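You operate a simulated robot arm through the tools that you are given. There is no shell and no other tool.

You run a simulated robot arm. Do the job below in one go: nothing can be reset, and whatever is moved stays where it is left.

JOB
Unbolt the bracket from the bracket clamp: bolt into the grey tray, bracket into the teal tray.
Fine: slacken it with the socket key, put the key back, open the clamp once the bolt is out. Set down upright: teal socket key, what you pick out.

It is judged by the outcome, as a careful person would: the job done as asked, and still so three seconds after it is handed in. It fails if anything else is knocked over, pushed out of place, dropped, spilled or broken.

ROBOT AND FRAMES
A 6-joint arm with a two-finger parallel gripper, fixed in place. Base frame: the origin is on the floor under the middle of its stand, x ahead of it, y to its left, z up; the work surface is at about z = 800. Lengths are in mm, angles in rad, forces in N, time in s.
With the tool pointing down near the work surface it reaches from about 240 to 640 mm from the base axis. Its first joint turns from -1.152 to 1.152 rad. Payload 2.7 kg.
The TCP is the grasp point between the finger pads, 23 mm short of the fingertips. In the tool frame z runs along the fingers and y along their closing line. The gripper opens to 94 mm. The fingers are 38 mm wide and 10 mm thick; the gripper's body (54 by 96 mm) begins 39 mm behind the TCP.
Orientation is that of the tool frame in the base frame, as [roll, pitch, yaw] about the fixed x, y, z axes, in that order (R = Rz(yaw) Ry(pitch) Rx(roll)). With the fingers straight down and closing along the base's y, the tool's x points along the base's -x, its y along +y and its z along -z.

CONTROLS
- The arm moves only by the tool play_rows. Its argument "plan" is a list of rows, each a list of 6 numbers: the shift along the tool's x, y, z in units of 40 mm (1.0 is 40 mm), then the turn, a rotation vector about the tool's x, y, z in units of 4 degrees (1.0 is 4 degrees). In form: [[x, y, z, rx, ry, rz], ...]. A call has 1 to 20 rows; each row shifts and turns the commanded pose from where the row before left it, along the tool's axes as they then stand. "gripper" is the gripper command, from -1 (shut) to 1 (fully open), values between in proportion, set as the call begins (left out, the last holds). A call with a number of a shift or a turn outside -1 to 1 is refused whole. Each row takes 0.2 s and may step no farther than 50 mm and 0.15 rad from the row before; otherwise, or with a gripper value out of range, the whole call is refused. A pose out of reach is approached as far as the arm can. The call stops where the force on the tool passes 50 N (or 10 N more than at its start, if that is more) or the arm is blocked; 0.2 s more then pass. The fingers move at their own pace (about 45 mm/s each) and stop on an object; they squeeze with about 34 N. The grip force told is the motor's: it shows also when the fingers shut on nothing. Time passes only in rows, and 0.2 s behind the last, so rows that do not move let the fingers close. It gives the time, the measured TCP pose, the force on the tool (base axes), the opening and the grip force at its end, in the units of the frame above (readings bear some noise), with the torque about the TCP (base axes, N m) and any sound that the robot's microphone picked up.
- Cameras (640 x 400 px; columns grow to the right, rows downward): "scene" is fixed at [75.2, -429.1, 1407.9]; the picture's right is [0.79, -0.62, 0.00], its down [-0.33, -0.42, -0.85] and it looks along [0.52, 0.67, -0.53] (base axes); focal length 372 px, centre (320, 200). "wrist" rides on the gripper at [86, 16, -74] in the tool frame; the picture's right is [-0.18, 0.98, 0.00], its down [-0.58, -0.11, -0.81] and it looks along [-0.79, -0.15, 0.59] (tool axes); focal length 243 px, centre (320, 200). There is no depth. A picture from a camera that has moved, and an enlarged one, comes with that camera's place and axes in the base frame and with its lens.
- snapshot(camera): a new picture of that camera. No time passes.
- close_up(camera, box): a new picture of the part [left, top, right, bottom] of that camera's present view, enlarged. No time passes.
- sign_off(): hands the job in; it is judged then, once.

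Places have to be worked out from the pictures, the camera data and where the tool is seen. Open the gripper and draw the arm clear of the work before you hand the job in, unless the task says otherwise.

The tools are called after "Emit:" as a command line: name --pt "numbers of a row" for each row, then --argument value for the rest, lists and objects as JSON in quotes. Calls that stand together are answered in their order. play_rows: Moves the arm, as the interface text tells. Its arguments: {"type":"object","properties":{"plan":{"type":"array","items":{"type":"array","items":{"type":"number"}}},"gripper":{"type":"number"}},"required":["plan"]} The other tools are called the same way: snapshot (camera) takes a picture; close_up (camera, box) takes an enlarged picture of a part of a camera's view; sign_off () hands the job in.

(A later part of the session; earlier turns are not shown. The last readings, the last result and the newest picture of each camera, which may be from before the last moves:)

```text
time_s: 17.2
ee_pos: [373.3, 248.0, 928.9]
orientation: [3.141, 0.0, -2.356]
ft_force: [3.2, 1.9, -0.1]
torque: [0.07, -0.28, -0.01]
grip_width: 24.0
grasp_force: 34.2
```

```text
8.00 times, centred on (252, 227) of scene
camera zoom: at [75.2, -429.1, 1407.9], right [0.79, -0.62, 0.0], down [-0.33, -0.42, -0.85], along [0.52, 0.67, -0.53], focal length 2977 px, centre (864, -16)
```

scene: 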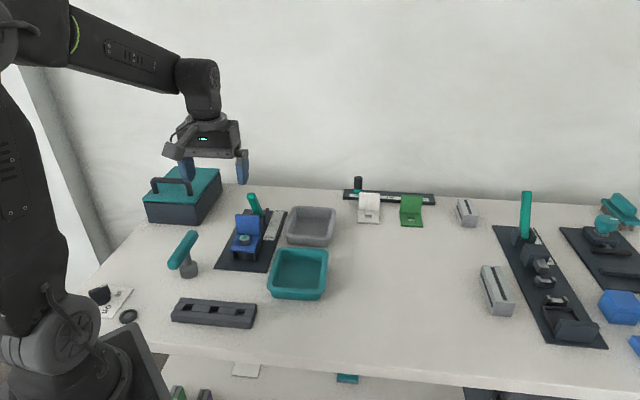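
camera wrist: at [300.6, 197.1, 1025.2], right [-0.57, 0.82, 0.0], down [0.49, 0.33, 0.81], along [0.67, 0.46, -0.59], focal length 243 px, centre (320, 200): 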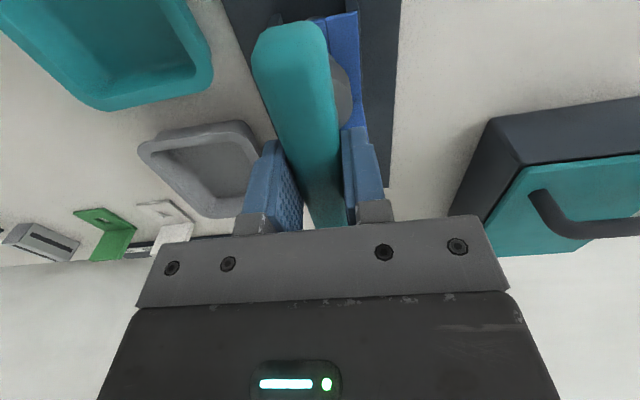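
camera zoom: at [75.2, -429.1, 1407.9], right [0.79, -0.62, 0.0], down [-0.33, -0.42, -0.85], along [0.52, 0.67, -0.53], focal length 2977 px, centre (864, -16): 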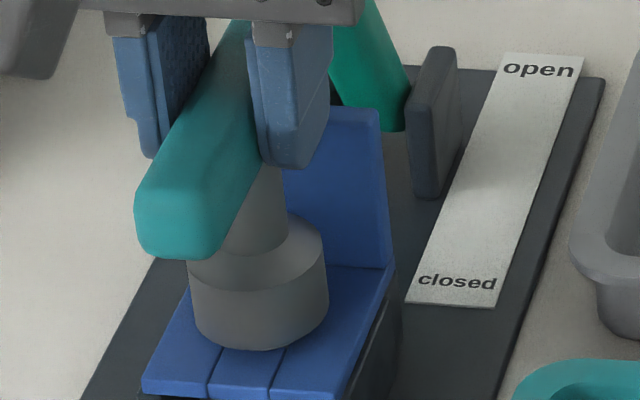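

Lateral force is dropping. I shift a further 0.5 mm and lower another 1.5 mm to find the bottom.

Emit:
play_rows --pt "-0.013 -0.004 0.02 0 0 0" --pt "0 0 0.02 0 0 0" --pt "0 0 0 0 0 0"

Emit:
close_up --camera "scene" --box '[232, 202, 272, 252]'

Emit:
snapshot --camera "wrist"

```text
time_s: 18.0
ee_pos: [375.3, 246.3, 928.1]
orientation: [-3.141, 0.001, -2.356]
ft_force: [-0.6, 0.0, -1.5]
torque: [-0.01, 0.0, -0.03]
grip_width: 23.6
grasp_force: 33.7
```

```text
8.00 times, centred on (252, 227) of scene
camera zoom: at [75.2, -429.1, 1407.9], right [0.79, -0.62, 0.0], down [-0.33, -0.42, -0.85], along [0.52, 0.67, -0.53], focal length 2977 px, centre (864, -16)
```

zoom: 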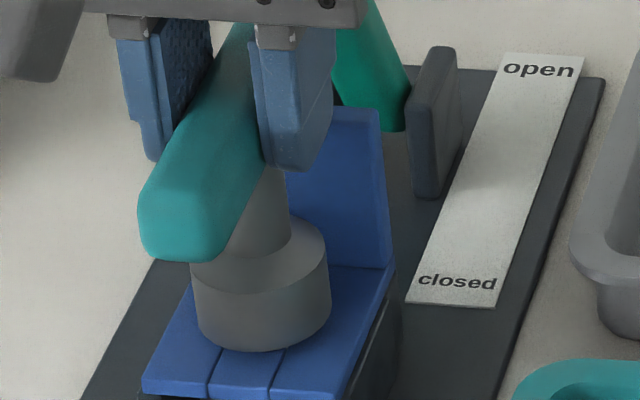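

```text
taken
camera wrist: at [301.4, 196.7, 1002.1], right [-0.57, 0.82, 0.0], down [0.49, 0.33, 0.81], along [0.67, 0.46, -0.59], focal length 243 px, centre (320, 200)
```

wrist: 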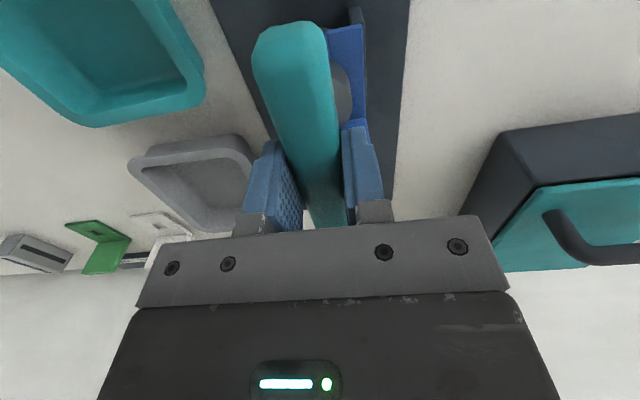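

Lateral forces are now near zero: the socket is centred on the hex. One more millimetre down to see if it bottoms.

Emit:
play_rows --pt "0 0 0.02 0 0 0" --pt "0 0 0.02 0 0 0" --pt "0 0 0 0 0 0"

```text
time_s: 18.8
ee_pos: [375.6, 246.9, 926.6]
orientation: [3.141, 0.002, -2.357]
ft_force: [0.1, -0.2, -2.3]
torque: [0.01, -0.01, -0.04]
grip_width: 23.6
grasp_force: 33.6
```

Still free (just the key's weight). I continue down slowly.

Emit:
play_rows --pt "0 0 0.02 0 0 0" --pt "0 0 0.02 0 0 0" --pt "0 0 0.02 0 0 0" --pt "0 0 0 0 0 0"

Emit:
close_up --camera "scene" --box '[225, 182, 285, 252]'

```text
time_s: 19.8
ee_pos: [374.7, 247.2, 924.0]
orientation: [-3.14, 0.0, -2.356]
ft_force: [-0.5, 0.3, -1.1]
torque: [0.01, 0.01, -0.01]
grip_width: 23.7
grasp_force: 34.7
```

```text
5.71 times, centred on (255, 217) of scene
camera zoom: at [75.2, -429.1, 1407.9], right [0.79, -0.62, 0.0], down [-0.33, -0.42, -0.85], along [0.52, 0.67, -0.53], focal length 2126 px, centre (691, 103)
```

zoom: 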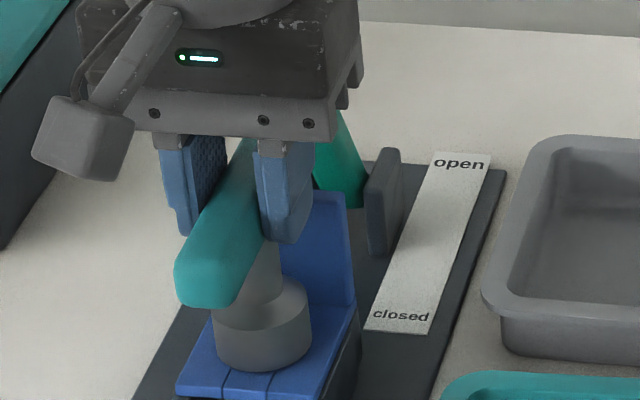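

Commanded z is ~924; I check one more 0.8 mm for a contact reaction.

Emit:
play_rows --pt "0 0 0.02 0 0 0" --pt "0 0 0 0 0 0"

Emit:
snapshot --camera "wrist"

Emit:
close_up --camera "wrist" --box '[300, 0, 400, 160]'

```text
time_s: 20.4
ee_pos: [374.8, 247.5, 924.3]
orientation: [-3.14, 0.002, -2.358]
ft_force: [-3.0, -2.3, 9.1]
torque: [-0.24, 0.39, 0.02]
grip_width: 23.8
grasp_force: 33.9
```

```text
taken
camera wrist: at [301.4, 196.9, 998.2], right [-0.57, 0.82, 0.0], down [0.49, 0.33, 0.81], along [0.67, 0.46, -0.59], focal length 243 px, centre (320, 200)
```

wrist: 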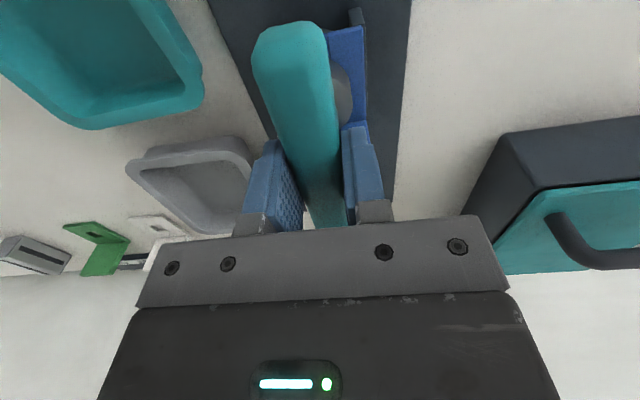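

```text
2.50 times, centred on (350, 80) of wrist
camera zoom: at [301.4, 196.9, 998.2], right [-0.57, 0.82, 0.0], down [0.49, 0.33, 0.81], along [0.67, 0.46, -0.59], focal length 606 px, centre (245, 500)
```

zoom: 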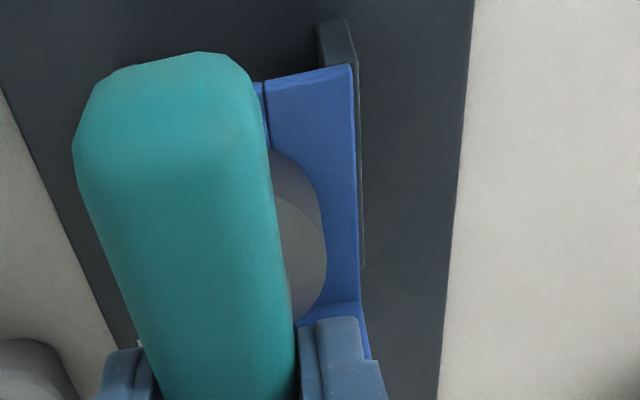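

The socket bottomed at TCP z≈924.2 (+11 N, contact at the socket rim, not the plate). I ease up 0.5 mm and turn counter-clockwise (yaw increasing) in small steps, watching torque and sound.

Emit:
play_rows --pt "0 0 -0.015 0 0 0" --pt "0 0 0 0 0 -0.5" --pt "0 0 0 0 0 -0.5" --pt "0 0 0 0 0 -0.5" --pt "0 0 0 0 0 -0.5"

Emit:
close_up --camera "scene" --box '[225, 182, 285, 252]'

```text
time_s: 21.6
ee_pos: [375.1, 247.2, 923.2]
orientation: [-3.141, 0.0, -2.216]
ft_force: [-1.1, 1.3, -0.2]
torque: [0.05, 0.05, -0.04]
grip_width: 23.7
grasp_force: 34.3
```

```text
5.71 times, centred on (255, 217) of scene
camera zoom: at [75.1, -429.1, 1407.9], right [0.79, -0.62, 0.0], down [-0.33, -0.42, -0.85], along [0.52, 0.67, -0.53], focal length 2126 px, centre (691, 103)
```

zoom: 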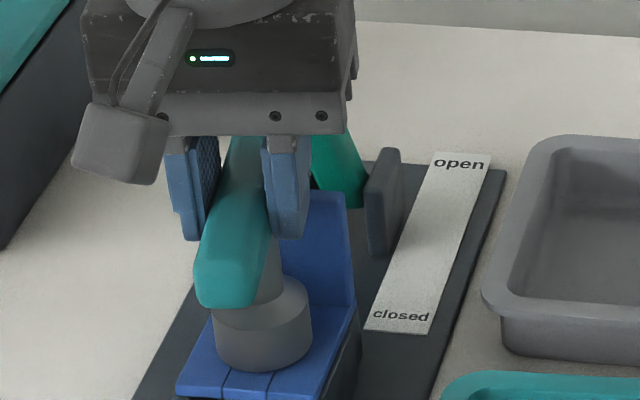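

8° turned with little torque yet (socket play). I continue another 16°.

Emit:
play_rows --pt "0 0 0 0 0 -0.8" --pt "0 0 0 0 0 -0.8" --pt "0 0 0 0 0 -0.8" --pt "0 0 0 0 0 -0.8" --pt "0 0 0 0 0 -0.8"

Emit:
close_up --camera "scene" --box '[225, 182, 285, 252]'

```text
time_s: 22.8
ee_pos: [374.7, 248.0, 923.1]
orientation: [-3.141, 0.0, -1.935]
ft_force: [0.6, 3.4, -5.1]
torque: [0.35, 0.07, -0.67]
grip_width: 23.6
grasp_force: 33.9
```

```text
5.71 times, centred on (255, 217) of scene
camera zoom: at [75.2, -429.0, 1407.9], right [0.79, -0.62, 0.0], down [-0.33, -0.42, -0.85], along [0.52, 0.67, -0.53], focal length 2126 px, centre (691, 103)
```

zoom: 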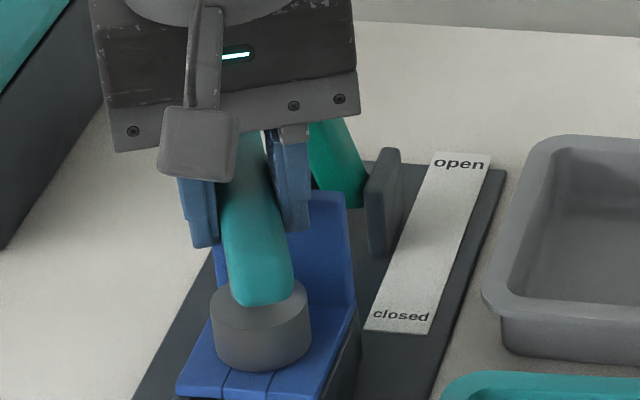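

Resistance of about 0.67 N·m is now felt, so the key is turning against the bolt. Continue with another 16°.

Emit:
play_rows --pt "0 0 0 0 0 -0.8" --pt "0 0 0 0 0 -0.8" --pt "0 0 0 0 0 -0.8" --pt "0 0 0 0 0 -0.8" --pt "0 0 0 0 0 -0.8"

Emit:
close_up --camera "scene" --box '[225, 182, 285, 252]'

Emit:
close_up --camera "wrist" --box '[240, 0, 400, 240]'

```text
time_s: 24.0
ee_pos: [374.6, 247.4, 925.0]
orientation: [3.139, 0.0, -1.657]
ft_force: [-3.5, 1.0, 3.8]
torque: [0.06, 0.25, -0.67]
grip_width: 23.9
grasp_force: 34.2
```

```text
5.71 times, centred on (255, 217) of scene
camera zoom: at [75.0, -429.1, 1407.9], right [0.79, -0.62, 0.0], down [-0.33, -0.42, -0.85], along [0.52, 0.67, -0.53], focal length 2126 px, centre (691, 103)
```

zoom: 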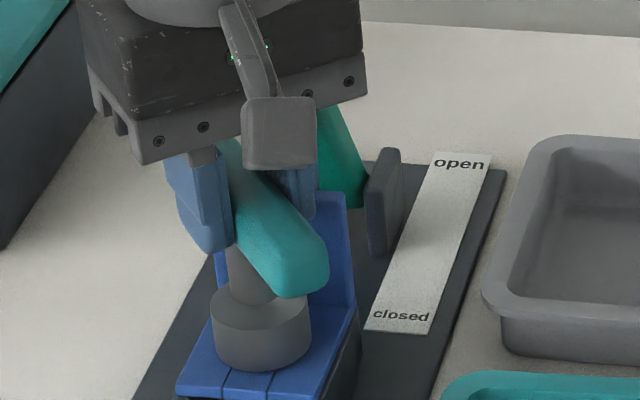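

```text
1.67 times, centred on (320, 120) of wrist
camera zoom: at [350.6, 162.3, 998.4], right [-0.96, 0.27, 0.0], down [0.16, 0.57, 0.81], along [0.22, 0.78, -0.59], focal length 404 px, centre (320, 333)
```

zoom: 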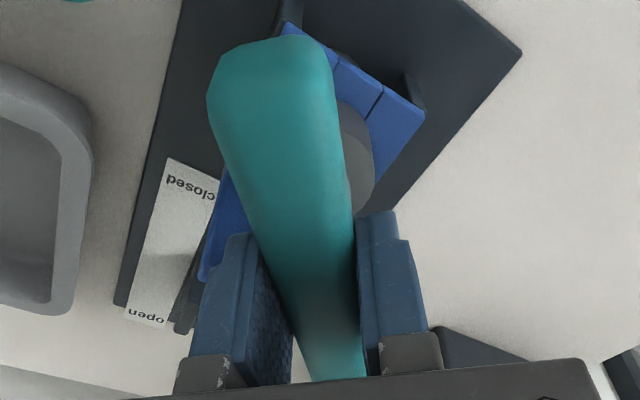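

40° turned; the bar follows the gripper and the resistance is steady. I keep turning 20° more.

Emit:
play_rows --pt "0 0 -0.008 0 0 -1" --pt "0 0 0 0 0 -1" --pt "0 0 0 0 0 -1" --pt "0 0 0 0 0 -1" --pt "0 0 0 0 0 -1"

Emit:
close_up --camera "scene" --box '[225, 182, 285, 252]'

```text
time_s: 25.2
ee_pos: [375.6, 247.2, 925.3]
orientation: [-3.141, 0.003, -1.307]
ft_force: [-1.5, 4.9, -6.0]
torque: [0.38, 0.14, -0.57]
grip_width: 23.9
grasp_force: 33.8
```

```text
5.71 times, centred on (255, 217) of scene
camera zoom: at [75.2, -428.9, 1407.9], right [0.79, -0.62, 0.0], down [-0.33, -0.42, -0.85], along [0.52, 0.67, -0.53], focal length 2126 px, centre (691, 103)
```

zoom: 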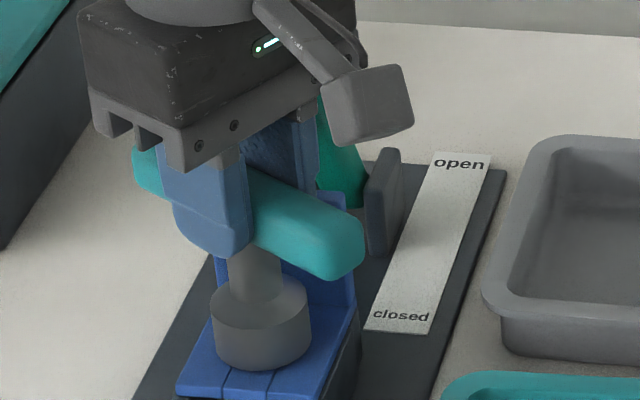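

60° turned, torque 0.57 N·m. I continue 20° more.

Emit:
play_rows --pt "0 0 -0.005 0 0 -1" --pt "0 0 0 0 0 -1" --pt "0 0 0 0 0 -1" --pt "0 0 0 0 0 -1" --pt "0 0 0 0 0 -1"

Emit:
close_up --camera "scene" --box '[225, 182, 285, 252]'

```text
time_s: 26.4
ee_pos: [375.5, 248.3, 924.5]
orientation: [-3.141, 0.0, -0.958]
ft_force: [-5.6, 5.8, 1.9]
torque: [0.43, 0.37, -0.28]
grip_width: 23.8
grasp_force: 34.5
```

```text
5.71 times, centred on (255, 217) of scene
camera zoom: at [75.0, -429.0, 1407.9], right [0.79, -0.62, 0.0], down [-0.33, -0.42, -0.85], along [0.52, 0.67, -0.53], focal length 2126 px, centre (691, 103)
```

zoom: 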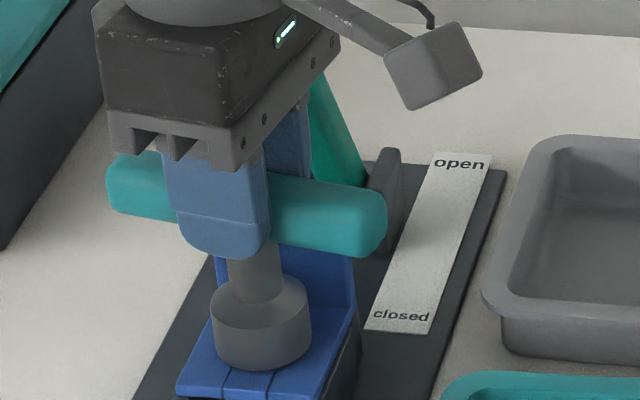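

80° turned and the torque has fallen to 0.28 N·m; an 8 N side load has built up toward (-x,+y). I shift 0.85 mm that way and keep turning 20°.

Emit:
play_rows --pt "-0.021 0.004 0 0 0 0" --pt "0 0 -0.005 0 0 -1" --pt "0 0 0 0 0 -1" --pt "0 0 0 0 0 -1" --pt "0 0 0 0 0 -1" --pt "0 0 0 0 0 -1"

Emit:
close_up --camera "scene" --box '[225, 182, 285, 252]'

```text
time_s: 27.8
ee_pos: [374.9, 247.8, 925.0]
orientation: [3.141, -0.001, -0.609]
ft_force: [5.5, -3.5, -2.8]
torque: [-0.32, -0.41, -0.09]
grip_width: 23.7
grasp_force: 33.9
```

```text
5.71 times, centred on (255, 217) of scene
camera zoom: at [75.3, -429.2, 1407.9], right [0.79, -0.62, 0.0], down [-0.33, -0.42, -0.85], along [0.52, 0.67, -0.53], focal length 2126 px, centre (691, 103)
```

zoom: 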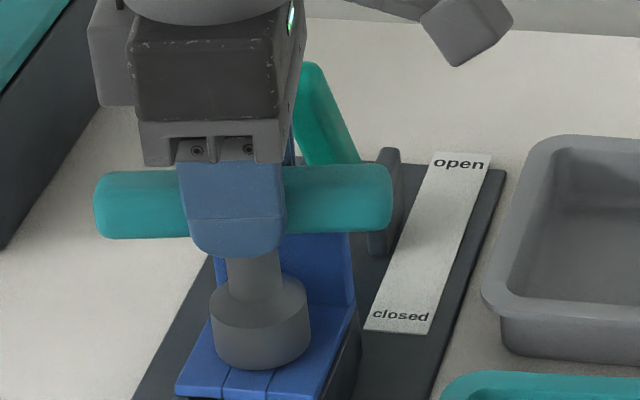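

100° turned and the resisting torque is nearly gone (0.09). I ease the side load and go 20° further to be sure it is slack.

Emit:
play_rows --pt "0.011 0 0 0 0 0" --pt "0 0 -0.005 0 0 -1" --pt "0 0 0 0 0 -1" --pt "0 0 0 0 0 -1" --pt "0 0 0 0 0 -1" --pt "0 0 0 0 0 -1"

Emit:
close_up --camera "scene" --box '[225, 182, 285, 252]'

Emit:
snapshot --camera "wrist"

```text
time_s: 29.2
ee_pos: [373.4, 247.7, 923.5]
orientation: [-3.139, -0.001, -0.26]
ft_force: [-2.2, -4.2, 5.4]
torque: [-0.3, 0.19, -0.01]
grip_width: 23.5
grasp_force: 34.0
```

```text
5.71 times, centred on (255, 217) of scene
camera zoom: at [75.0, -429.3, 1407.8], right [0.79, -0.62, 0.0], down [-0.33, -0.42, -0.85], along [0.52, 0.67, -0.53], focal length 2126 px, centre (691, 103)
```

zoom: 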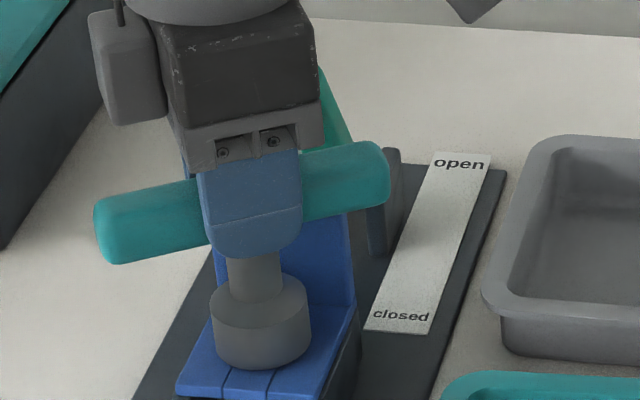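

```text
taken
camera wrist: at [453.0, 209.1, 999.2], right [-0.43, -0.9, 0.0], down [-0.53, 0.25, 0.81], along [-0.73, 0.35, -0.59], focal length 243 px, centre (320, 200)
```

wrist: 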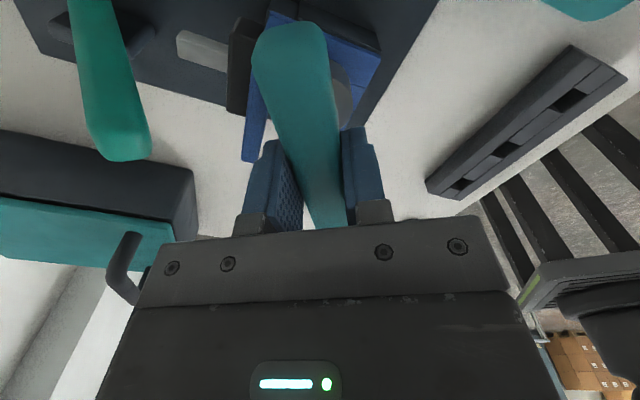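

120° turned with torque essentially zero: the bolt is slack. I give it one last 20° for margin, unloading slightly upward.

Emit:
play_rows --pt "-0.002 0.008 -0.01 0 0 0" --pt "0 0 0 0 0 -1" --pt "0 0 0 0 0 -1" --pt "0 0 0 0 0 -1" --pt "0 0 0 0 0 -1" --pt "0 0 0 0 0 -1" --pt "0 0 0 0 0 0"

Emit:
close_up --camera "scene" --box '[225, 182, 285, 252]'

```text
time_s: 30.8
ee_pos: [373.9, 247.6, 925.1]
orientation: [3.141, 0.0, 0.088]
ft_force: [2.9, -3.1, -2.8]
torque: [-0.12, -0.22, -0.02]
grip_width: 23.7
grasp_force: 34.5
```

```text
5.71 times, centred on (255, 217) of scene
camera zoom: at [75.3, -429.1, 1407.9], right [0.79, -0.62, 0.0], down [-0.33, -0.42, -0.85], along [0.52, 0.67, -0.53], focal length 2126 px, centre (691, 103)
```

zoom: 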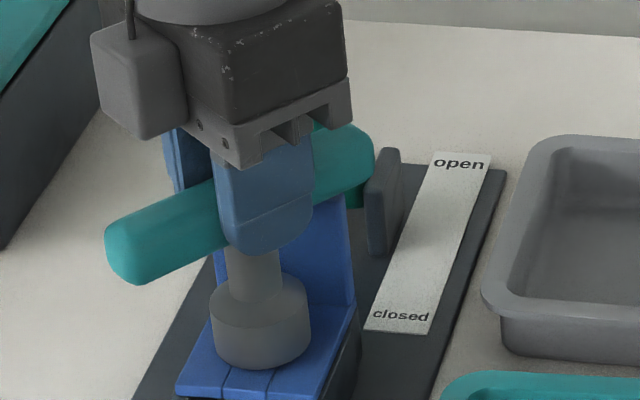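

Still free at 140°. Now I lift the key straight off in small steps, checking that the bolt stays put.

Emit:
play_rows --pt "0.005 0.005 -0.03 0 0 0" --pt "0 0 -0.1 0 0 0" --pt "0 0 -0.1 0 0 0" --pt "0 0 -0.1 0 0 0" --pt "0 0 -0.15 0 0 0" --pt "0 0 -0.15 0 0 0" --pt "0 0 0 0 0 0"

Emit:
close_up --camera "scene" --box '[225, 182, 285, 252]'

```text
time_s: 32.4
ee_pos: [373.3, 248.2, 950.7]
orientation: [3.141, 0.001, 0.086]
ft_force: [-1.1, 0.0, -2.0]
torque: [0.03, -0.02, 0.04]
grip_width: 23.8
grasp_force: 34.4
```

```text
5.71 times, centred on (255, 217) of scene
camera zoom: at [75.2, -429.1, 1407.9], right [0.79, -0.62, 0.0], down [-0.33, -0.42, -0.85], along [0.52, 0.67, -0.53], focal length 2126 px, centre (691, 103)
```

zoom: 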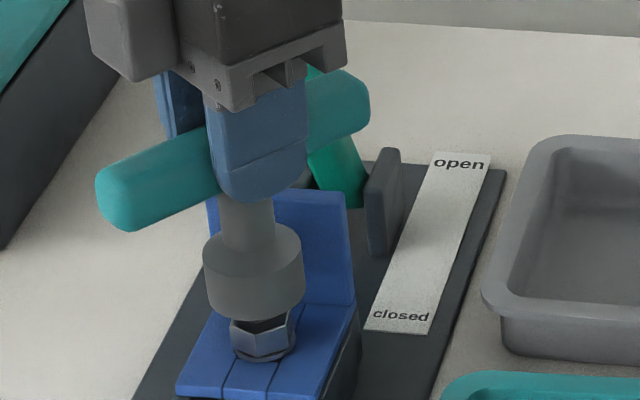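

The key is off and the bolt stayed in place. I raise 65 mm and turn the key back by 140° in free air.

Emit:
play_rows --pt "0 0 -0.8 0 0 0" --pt "0 0 -0.8 0 0 0" --pt "0 0 0 0 0 1" --pt "0 0 0 0 0 1" --pt "0 0 0 0 0 1" --pt "0 0 0 0 0 1" --pt "0 0 0 0 0 1" --pt "0 0 0 0 0 1" --pt "0 0 0 0 0 1" --pt "0 0 0 0 0 1" --pt "0 0 0 0 0 1" --pt "0 0 0 0 0 1" --pt "0 0 0 0 0 1" --pt "0 0 0 0 0 1" --pt "0 0 0 0 0 1" --pt "0 0 0 0 0 1" --pt "0 0 0 0 0 1" --pt "0 0 0 0 0 1" --pt "0 0 0 0 0 1" --pt "0 0 0 0 0 1"

Emit:
play_rows --pt "0 0 0 0 0 1" --pt "0 0 0 0 0 1" --pt "0 0 0 0 0 1" --pt "0 0 0 0 0 1" --pt "0 0 0 0 0 1" --pt "0 0 0 0 0 1" --pt "0 0 0 0 0 1" --pt "0 0 0 0 0 1" --pt "0 0 0 0 0 1" --pt "0 0 0 0 0 1" --pt "0 0 0 0 0 1" --pt "0 0 0 0 0 1" --pt "0 0 0 0 0 1" --pt "0 0 0 0 0 1" --pt "0 0 0 0 0 1" --pt "0 0 0 0 0 1" --pt "0 0 0 0 0 1" --pt "0 0 0 0 0 0"

Emit:
snapshot --camera "wrist"

```text
time_s: 36.6
ee_pos: [374.5, 246.9, 1014.2]
orientation: [3.141, -0.001, -1.171]
ft_force: [0.9, -0.1, -1.2]
torque: [0.02, 0.03, -0.03]
grip_width: 23.7
grasp_force: 34.0
```

```text
time_s: 40.4
ee_pos: [374.7, 247.0, 1014.6]
orientation: [-3.141, 0.001, -2.356]
ft_force: [-0.4, 0.0, -2.8]
torque: [-0.02, -0.02, 0.0]
grip_width: 23.9
grasp_force: 34.0
```

```text
taken
camera wrist: at [301.1, 196.8, 1088.2], right [-0.56, 0.83, 0.0], down [0.49, 0.33, 0.81], along [0.67, 0.46, -0.59], focal length 243 px, centre (320, 200)
```

wrist: 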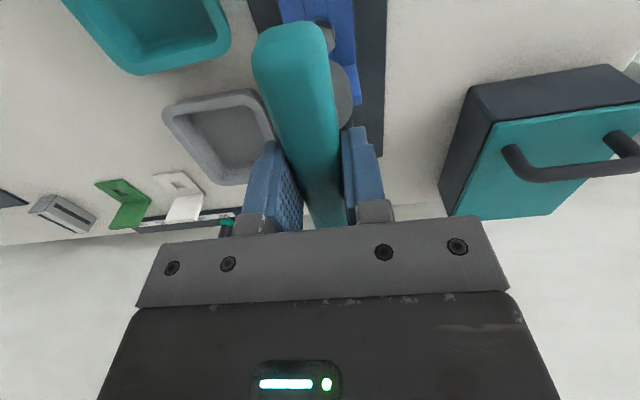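

Orientation is back to -135°. I carry the key back over its original spot (TCP about (235, 272.4)).

Emit:
play_rows --pt "0.4956 0.726 0 0 0 0" --pt "0.4956 0.726 0 0 0 0" --pt "0.4956 0.726 0 0 0 0" --pt "0.4956 0.726 0 0 0 0" --pt "0 0 0 0 0 0"

Emit:
snapshot --camera "wrist"

Emit:
snapshot --camera "scene"

```text
time_s: 41.6
ee_pos: [235.4, 273.1, 1015.8]
orientation: [3.141, 0.003, -2.356]
ft_force: [-0.3, -0.9, -2.4]
torque: [0.02, 0.0, -0.01]
grip_width: 23.8
grasp_force: 33.8
```

```text
taken
camera wrist: at [162.1, 223.0, 1089.3], right [-0.57, 0.82, 0.0], down [0.49, 0.33, 0.81], along [0.67, 0.46, -0.59], focal length 243 px, centre (320, 200)
```

wrist: 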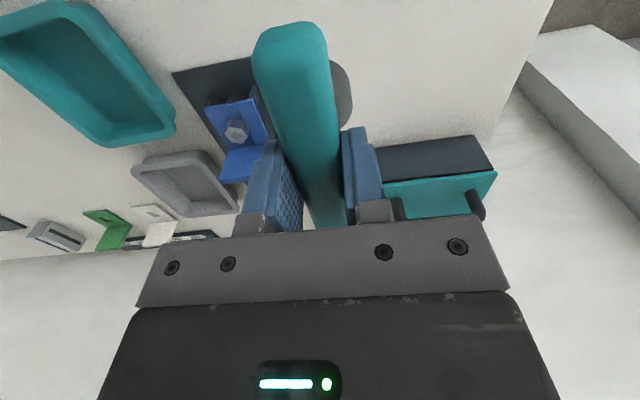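

```text
taken
```

scene: 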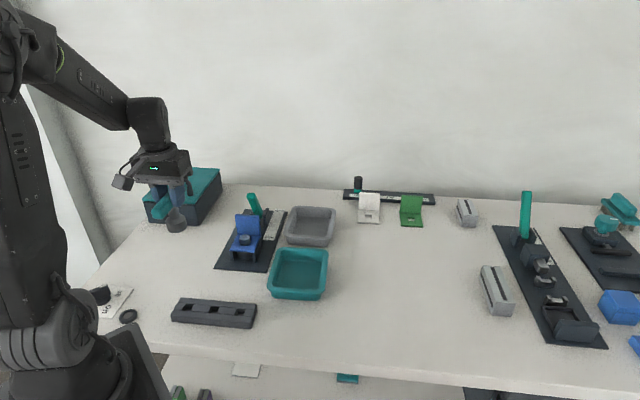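

Position matches the original spot. I lower 122 mm quickly and then look before the final touch-down.

Emit:
play_rows --pt "0 0 0.9 0 0 0" --pt "0 0 0.9 0 0 0" --pt "0 0 0.7 0 0 0" --pt "0 0 0.5 0 0 0" --pt "0 0 0 0 0 0"

Emit:
close_up --camera "scene" --box '[150, 205, 220, 285]'

Emit:
close_up --camera "wrist" --box '[100, 130, 360, 240]'

```text
time_s: 42.8
ee_pos: [237.6, 273.9, 894.9]
orientation: [3.14, 0.002, -2.356]
ft_force: [0.2, 0.0, -1.7]
torque: [0.0, -0.01, 0.0]
grip_width: 24.1
grasp_force: 33.5
```

```text
5.00 times, centred on (185, 245) of scene
camera zoom: at [75.2, -429.1, 1407.9], right [0.79, -0.62, 0.0], down [-0.33, -0.42, -0.85], along [0.52, 0.67, -0.53], focal length 1861 px, centre (995, -25)
```

zoom: 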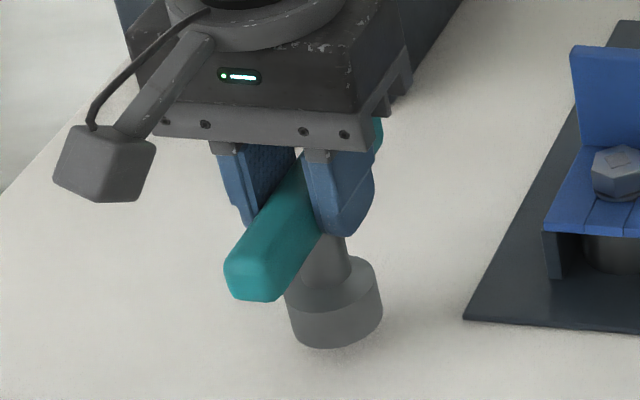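

```text
2.46 times, centred on (230, 185) of wrist
camera zoom: at [164.0, 223.3, 969.2], right [-0.57, 0.82, 0.0], down [0.49, 0.33, 0.81], along [0.67, 0.46, -0.59], focal length 597 px, centre (542, 237)
```

zoom: 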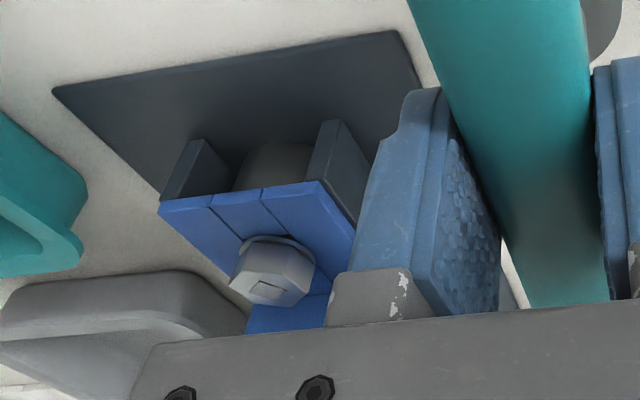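

The square on the bolt head has changed from green to grey, consistent with it being slackened. The key needs about 11 mm more to reach the table; I lower 8 mm then in 1 mm steps.

Emit:
play_rows --pt "0.026 0.012 0.1 0 0 0" --pt "0 0 0.1 0 0 0" --pt "0 0 0.025 0 0 0" --pt "0 0 0.02 0 0 0" --pt "0 0 0 0 0 0"

Emit:
close_up --camera "scene" --box '[150, 205, 220, 285]'

Emit:
snapshot --camera "wrist"

```text
time_s: 44.0
ee_pos: [234.2, 273.4, 884.2]
orientation: [3.141, 0.001, -2.357]
ft_force: [-0.2, 0.5, -2.2]
torque: [-0.01, 0.01, -0.02]
grip_width: 23.6
grasp_force: 34.1
```

```text
5.00 times, centred on (185, 245) of scene
camera zoom: at [75.2, -429.1, 1407.9], right [0.79, -0.62, 0.0], down [-0.33, -0.42, -0.85], along [0.52, 0.67, -0.53], focal length 1861 px, centre (995, -25)
```

zoom: 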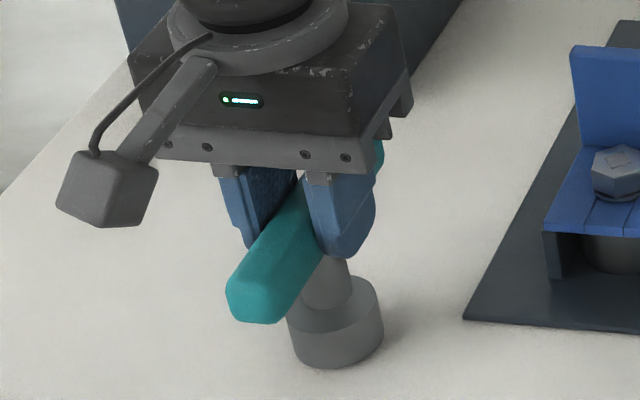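

```text
taken
camera wrist: at [162.2, 222.4, 958.6], right [-0.57, 0.82, 0.0], down [0.49, 0.33, 0.81], along [0.67, 0.46, -0.59], focal length 243 px, centre (320, 200)
```

wrist: 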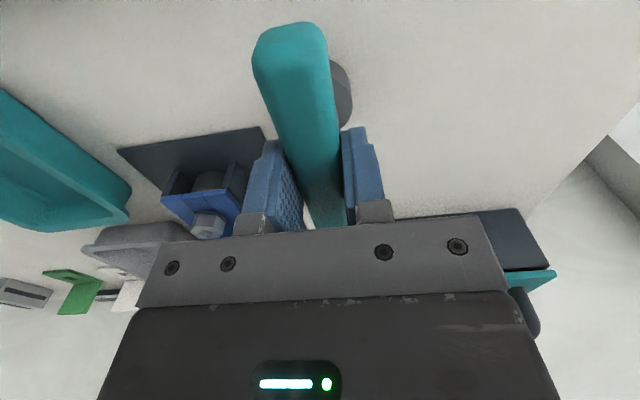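

0.4 mm from the original grasp height with no contact yet; I ease down in 0.4 mm steps until the table takes the weight.

Emit:
play_rows --pt "0 0 0.01 0 0 0" --pt "0 0 0.01 0 0 0" --pt "0 0 0 0 0 0"

```text
time_s: 44.8
ee_pos: [236.3, 272.3, 884.5]
orientation: [-3.141, 0.001, -2.356]
ft_force: [-3.3, -0.8, 6.7]
torque: [-0.22, 0.27, -0.07]
grip_width: 23.7
grasp_force: 34.3
```

The key stands on the table (about +9 N). I relax 0.2 mm and open the gripper.

Emit:
play_rows --pt "0 0 -0.005 0 0 0" --pt "0 0 0 0 0 0"

Emit:
play_rows --pt "0 0 0 0 0 0" --pt "0 0 0 0 0 0" --pt "0 0 0 0 0 0" --pt "0 0 0 0 0 0" --pt "0 0 0 0 0 0" --pt "0 0 0 0 0 0" --gripper 1

Emit:
close_up --camera "scene" --box '[150, 205, 220, 285]'

Emit:
snapshot --camera "wrist"

```text
time_s: 45.4
ee_pos: [236.6, 273.3, 883.9]
orientation: [-3.14, -0.001, -2.357]
ft_force: [-0.2, 0.0, -2.1]
torque: [0.0, -0.03, -0.03]
grip_width: 23.6
grasp_force: 33.8
```

```text
time_s: 46.8
ee_pos: [236.9, 273.0, 885.3]
orientation: [-3.142, 0.003, -2.356]
ft_force: [-0.2, -0.3, -0.1]
torque: [-0.01, 0.02, 0.01]
grip_width: 93.8
grasp_force: 0.1
```

```text
5.00 times, centred on (185, 245) of scene
camera zoom: at [75.2, -429.1, 1407.9], right [0.79, -0.62, 0.0], down [-0.33, -0.42, -0.85], along [0.52, 0.67, -0.53], focal length 1861 px, centre (995, -25)
```

zoom: 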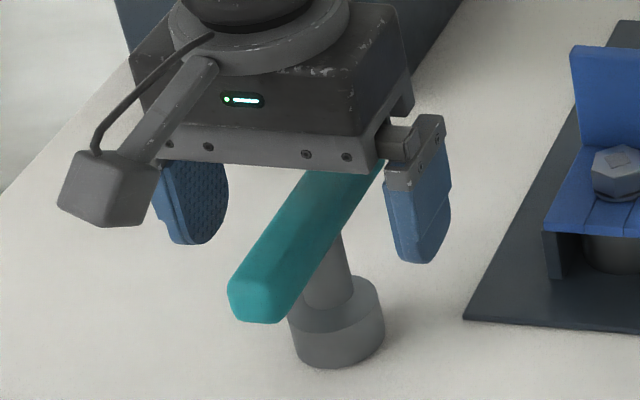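

```text
taken
camera wrist: at [162.7, 222.5, 958.5], right [-0.57, 0.82, 0.0], down [0.49, 0.33, 0.81], along [0.67, 0.46, -0.59], focal length 243 px, centre (320, 200)
```

wrist: 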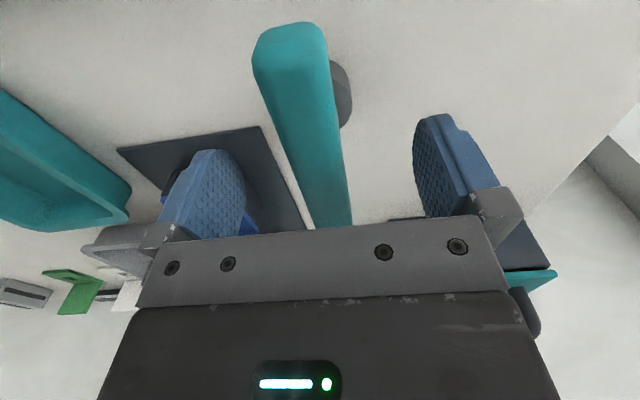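

The key stands upright where it was. I raise the open gripper clear (130 mm) and then go to hover over the bolt again.

Emit:
play_rows --pt "0 0 -0.5 0 0 0" --pt "0 0 -0.9 0 0 0" --pt "0 0 -0.9 0 0 0" --pt "0 0 -0.9 0 0 0" --pt "-0.4956 -0.726 0 0 0 0" --pt "-0.4956 -0.726 0 0 0 0" --pt "-0.4956 -0.726 0 0 0 0" --pt "-0.4956 -0.726 0 0 0 0" --pt "0 0 0.9 0 0 0" --pt "0 0 0 0 0 0"

Emit:
snapshot --camera "wrist"

Emit:
close_up --camera "wrist" --box '[270, 20, 370, 140]'

Emit:
snapshot --camera "scene"

```text
time_s: 49.0
ee_pos: [374.1, 244.9, 976.4]
orientation: [3.141, 0.001, -2.357]
ft_force: [0.9, 0.1, 0.5]
torque: [0.0, 0.0, 0.02]
grip_width: 93.9
grasp_force: 0.1
```

```text
taken
camera wrist: at [299.7, 195.7, 1050.1], right [-0.57, 0.82, 0.0], down [0.49, 0.33, 0.81], along [0.67, 0.46, -0.59], focal length 243 px, centre (320, 200)
```

wrist: 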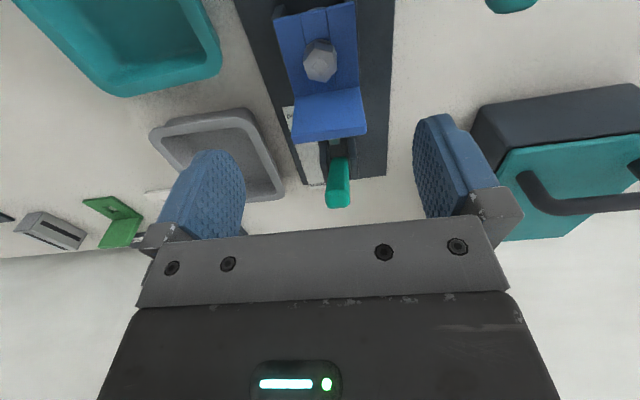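

```text
3.33 times, centred on (320, 80) of wrist
camera zoom: at [299.7, 195.7, 1050.1], right [-0.57, 0.82, 0.0], down [0.49, 0.33, 0.81], along [0.67, 0.46, -0.59], focal length 809 px, centre (320, 600)
```

zoom: 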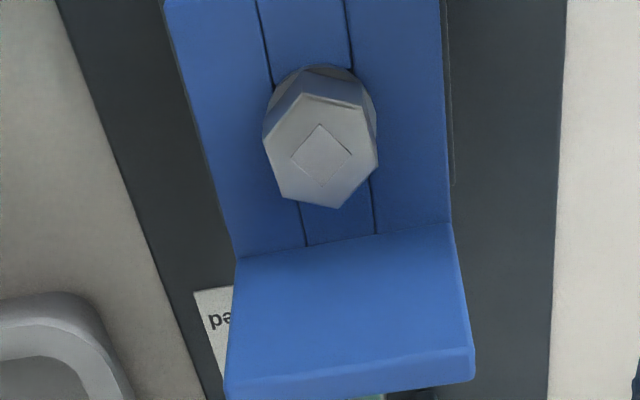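

```text
taken
```

scene: 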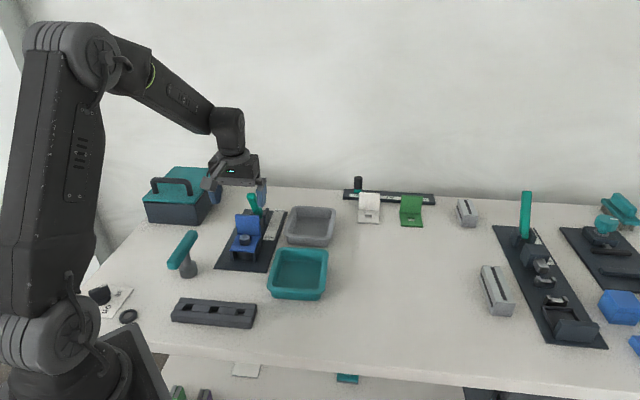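

The bolt head now reads centre (-1.9, 0.3) in the tool frame with flats rotated ~6.7° CCW. I centre over it, turn the gripper 6.7° to match the flats, narrow the opening to ~52 mm and lower to z≈905 to check.

Emit:
play_rows --pt "-0.0475 0.007 0 0 0 0" --pt "0 0 0 0 0 -0.85" --pt "0 0 0 0 0 -0.82" --pt "0 0 0.6 0 0 0" --pt "0 0 0.6 0 0 0" --pt "0 0 0.58 0 0 0" --pt "0 0 0 0 0 0" --gripper 0.1

Emit:
snapshot --camera "wrist"

Emit:
close_up --camera "wrist" --box '[230, 40, 410, 240]'

Emit:
close_up --camera "scene" --box '[225, 182, 285, 252]'

```text
time_s: 50.6
ee_pos: [373.9, 247.1, 904.6]
orientation: [-3.14, 0.0, -2.24]
ft_force: [0.2, -0.5, 0.1]
torque: [0.0, -0.02, 0.02]
grip_width: 51.6
grasp_force: 0.1
```

```text
taken
camera wrist: at [307.1, 189.0, 979.5], right [-0.66, 0.75, 0.0], down [0.45, 0.39, 0.81], along [0.61, 0.53, -0.59], focal length 243 px, centre (320, 200)
```

wrist: 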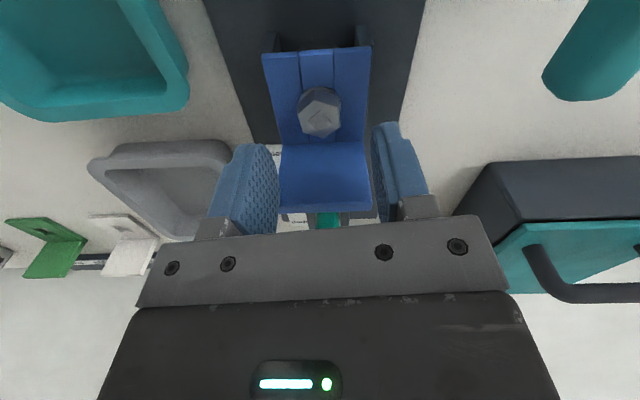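

```text
2.00 times, centred on (320, 140) of wrist
camera zoom: at [307.1, 189.0, 979.5], right [-0.66, 0.75, 0.0], down [0.45, 0.39, 0.81], along [0.61, 0.53, -0.59], focal length 485 px, centre (320, 320)
```

zoom: 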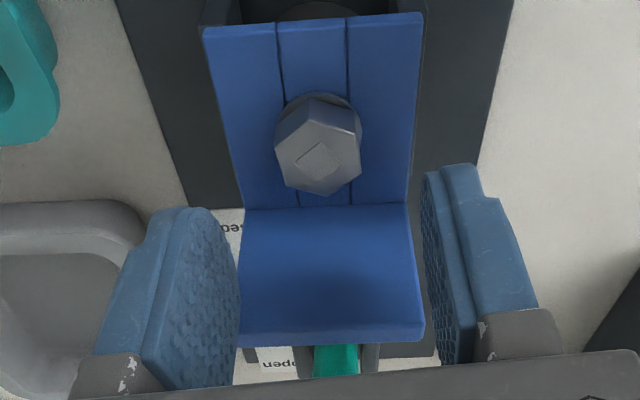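

```text
5.71 times, centred on (255, 217) of scene
camera zoom: at [75.2, -429.1, 1407.9], right [0.79, -0.62, 0.0], down [-0.33, -0.42, -0.85], along [0.52, 0.67, -0.53], focal length 2126 px, centre (691, 103)
```

zoom: 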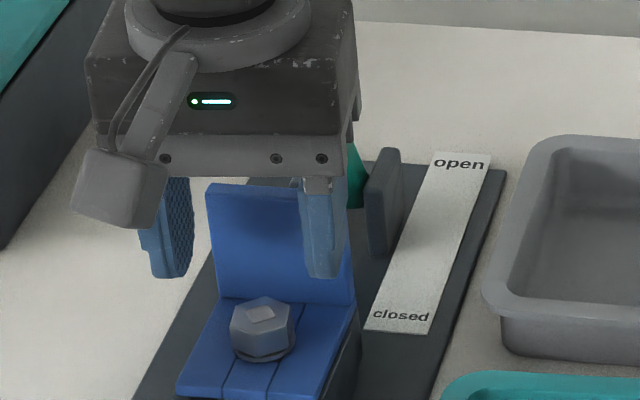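

The fingers straddle the bolt head well. I shift 1.2 mm away from the upright plate and lower 30 mm, then check the fingertip clearance.

Emit:
play_rows --pt "0.03 0 0 0 0 0" --pt "0 0 0.35 0 0 0" --pt "0 0 0.3 0 0 0" --pt "0 0 0.1 0 0 0" --pt "0 0 0 0 0 0"

Emit:
close_up --camera "wrist" --box '[230, 60, 410, 240]'

Emit:
close_up --camera "scene" --box '[225, 192, 285, 252]'

```text
time_s: 51.8
ee_pos: [373.1, 248.0, 873.3]
orientation: [3.139, 0.0, -2.241]
ft_force: [-1.2, -0.5, -0.1]
torque: [-0.01, -0.04, 0.02]
grip_width: 51.6
grasp_force: 0.0
```

```text
2.22 times, centred on (320, 150) of wrist
camera zoom: at [306.5, 188.9, 948.7], right [-0.66, 0.75, 0.0], down [0.45, 0.39, 0.81], along [0.61, 0.53, -0.59], focal length 539 px, centre (320, 311)
```

zoom: 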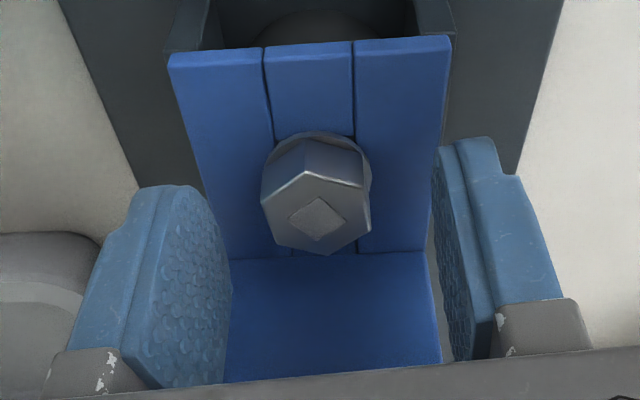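

```text
6.67 times, centred on (255, 222) of scene
camera zoom: at [75.2, -429.1, 1407.9], right [0.79, -0.62, 0.0], down [-0.33, -0.42, -0.85], along [0.52, 0.67, -0.53], focal length 2481 px, centre (753, 53)
```

zoom: 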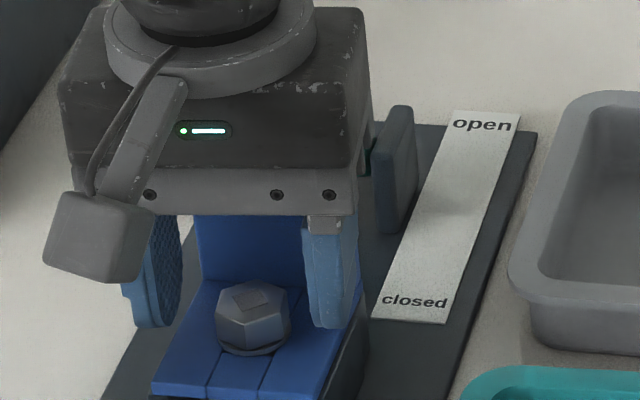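

The bolt is centred between the pads. I lower the last 5 mm (fingertips ~846.7, just above the flange) and close gently.

Emit:
play_rows --pt "0.01 -0.005 0.06 0 0 0" --pt "0 0 0.065 0 0 0" --pt "0 0 0 0 0 0"

Emit:
play_rows --pt "0 0 0 0 0 0" --pt "0 0 0 0 0 0" --pt "0 0 0 0 0 0" --pt "0 0 0 0 0 0" --pt "0 0 0 0 0 0" --gripper -1

Emit:
close_up --camera "wrist" --box '[230, 60, 410, 240]'

Emit:
close_up --camera "scene" --box '[225, 192, 285, 252]'

```text
time_s: 52.6
ee_pos: [373.9, 247.4, 869.6]
orientation: [3.141, 0.002, -2.241]
ft_force: [-1.0, -0.2, -0.8]
torque: [-0.01, -0.04, 0.02]
grip_width: 51.7
grasp_force: 0.0
```

```text
time_s: 53.8
ee_pos: [373.3, 246.7, 868.4]
orientation: [3.141, 0.002, -2.24]
ft_force: [1.7, -1.0, 0.1]
torque: [-0.03, -0.05, 0.01]
grip_width: 22.9
grasp_force: 33.5
```

```text
2.22 times, centred on (320, 150) of wrist
camera zoom: at [306.9, 188.2, 943.7], right [-0.66, 0.75, 0.0], down [0.45, 0.39, 0.81], along [0.61, 0.53, -0.59], focal length 539 px, centre (320, 311)
```

zoom: 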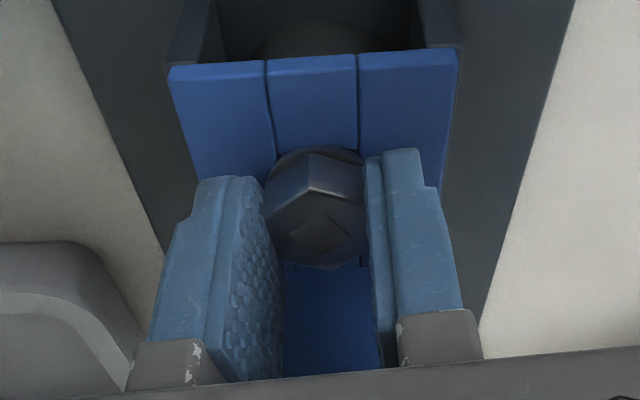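

```text
6.67 times, centred on (255, 222) of scene
camera zoom: at [75.2, -429.1, 1407.9], right [0.79, -0.62, 0.0], down [-0.33, -0.42, -0.85], along [0.52, 0.67, -0.53], focal length 2481 px, centre (753, 53)
```

zoom: 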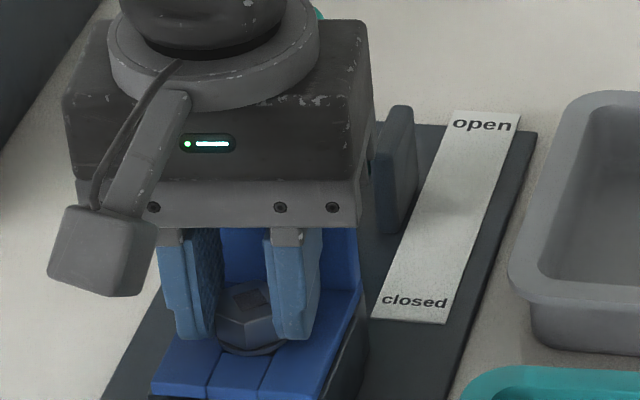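

Gripped on the flats at 22.9 mm. I try lifting a couple of millimetres, watching the pull force.

Emit:
play_rows --pt "0 0 -0.025 0 0 0" --pt "0 0 -0.025 0 0 0" --pt "0 0 -0.025 0 0 0" --pt "0 0 0 0 0 0"

Emit:
close_up --camera "wrist" --box '[230, 60, 410, 240]'

Emit:
close_up --camera "scene" --box '[225, 192, 285, 252]'

```text
time_s: 54.8
ee_pos: [374.2, 247.5, 870.5]
orientation: [-3.14, -0.005, -2.239]
ft_force: [9.1, -5.7, -22.1]
torque: [-0.16, -0.13, 0.03]
grip_width: 23.2
grasp_force: 33.8
```

```text
2.22 times, centred on (320, 150) of wrist
camera zoom: at [307.0, 188.3, 946.1], right [-0.66, 0.75, 0.0], down [0.45, 0.39, 0.8], along [0.61, 0.53, -0.59], focal length 539 px, centre (320, 311)
```

zoom: 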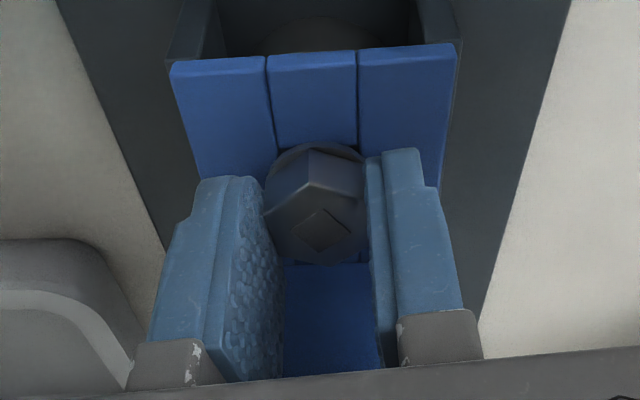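

```text
6.67 times, centred on (255, 222) of scene
camera zoom: at [75.6, -429.1, 1407.9], right [0.79, -0.62, 0.0], down [-0.33, -0.42, -0.85], along [0.52, 0.67, -0.53], focal length 2481 px, centre (753, 53)
```

zoom: 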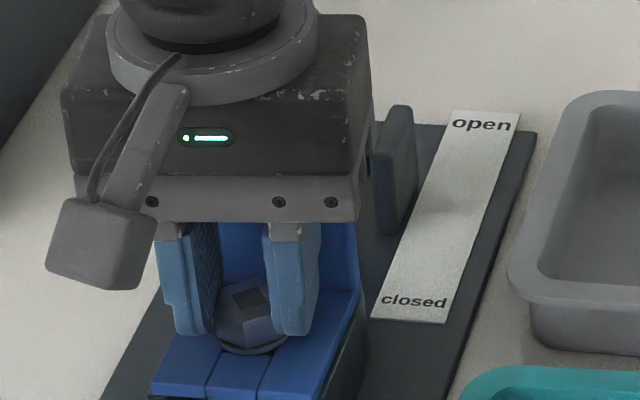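

The bolt resists with ~20 N, so it may still be held by thread. I go back down to relieve the pull and turn it counter-clockwise with the gripper to feel the torque.

Emit:
play_rows --pt "0 0 0.025 0 0 0" --pt "0 0 0.025 0 0 0" --pt "0 0 0 0 0 0"

Emit:
close_up --camera "wrist" --box '[230, 60, 410, 240]'

```text
time_s: 55.6
ee_pos: [374.1, 245.6, 870.5]
orientation: [3.141, 0.0, -2.238]
ft_force: [4.1, -12.8, -8.6]
torque: [-0.85, 0.35, -0.02]
grip_width: 23.0
grasp_force: 33.8
```

```text
2.22 times, centred on (320, 150) of wrist
camera zoom: at [306.8, 188.2, 945.7], right [-0.66, 0.75, 0.0], down [0.45, 0.39, 0.81], along [0.61, 0.53, -0.59], focal length 539 px, centre (320, 311)
```

zoom: 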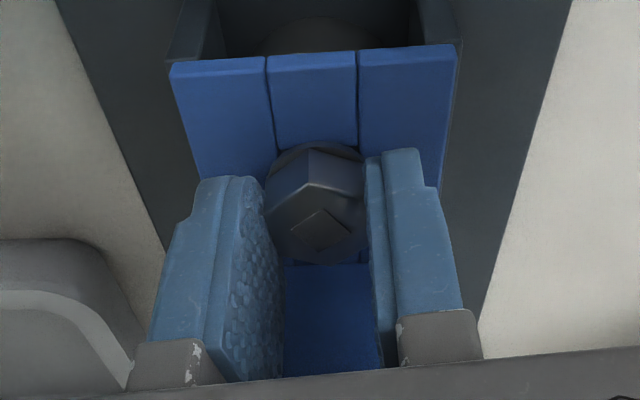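

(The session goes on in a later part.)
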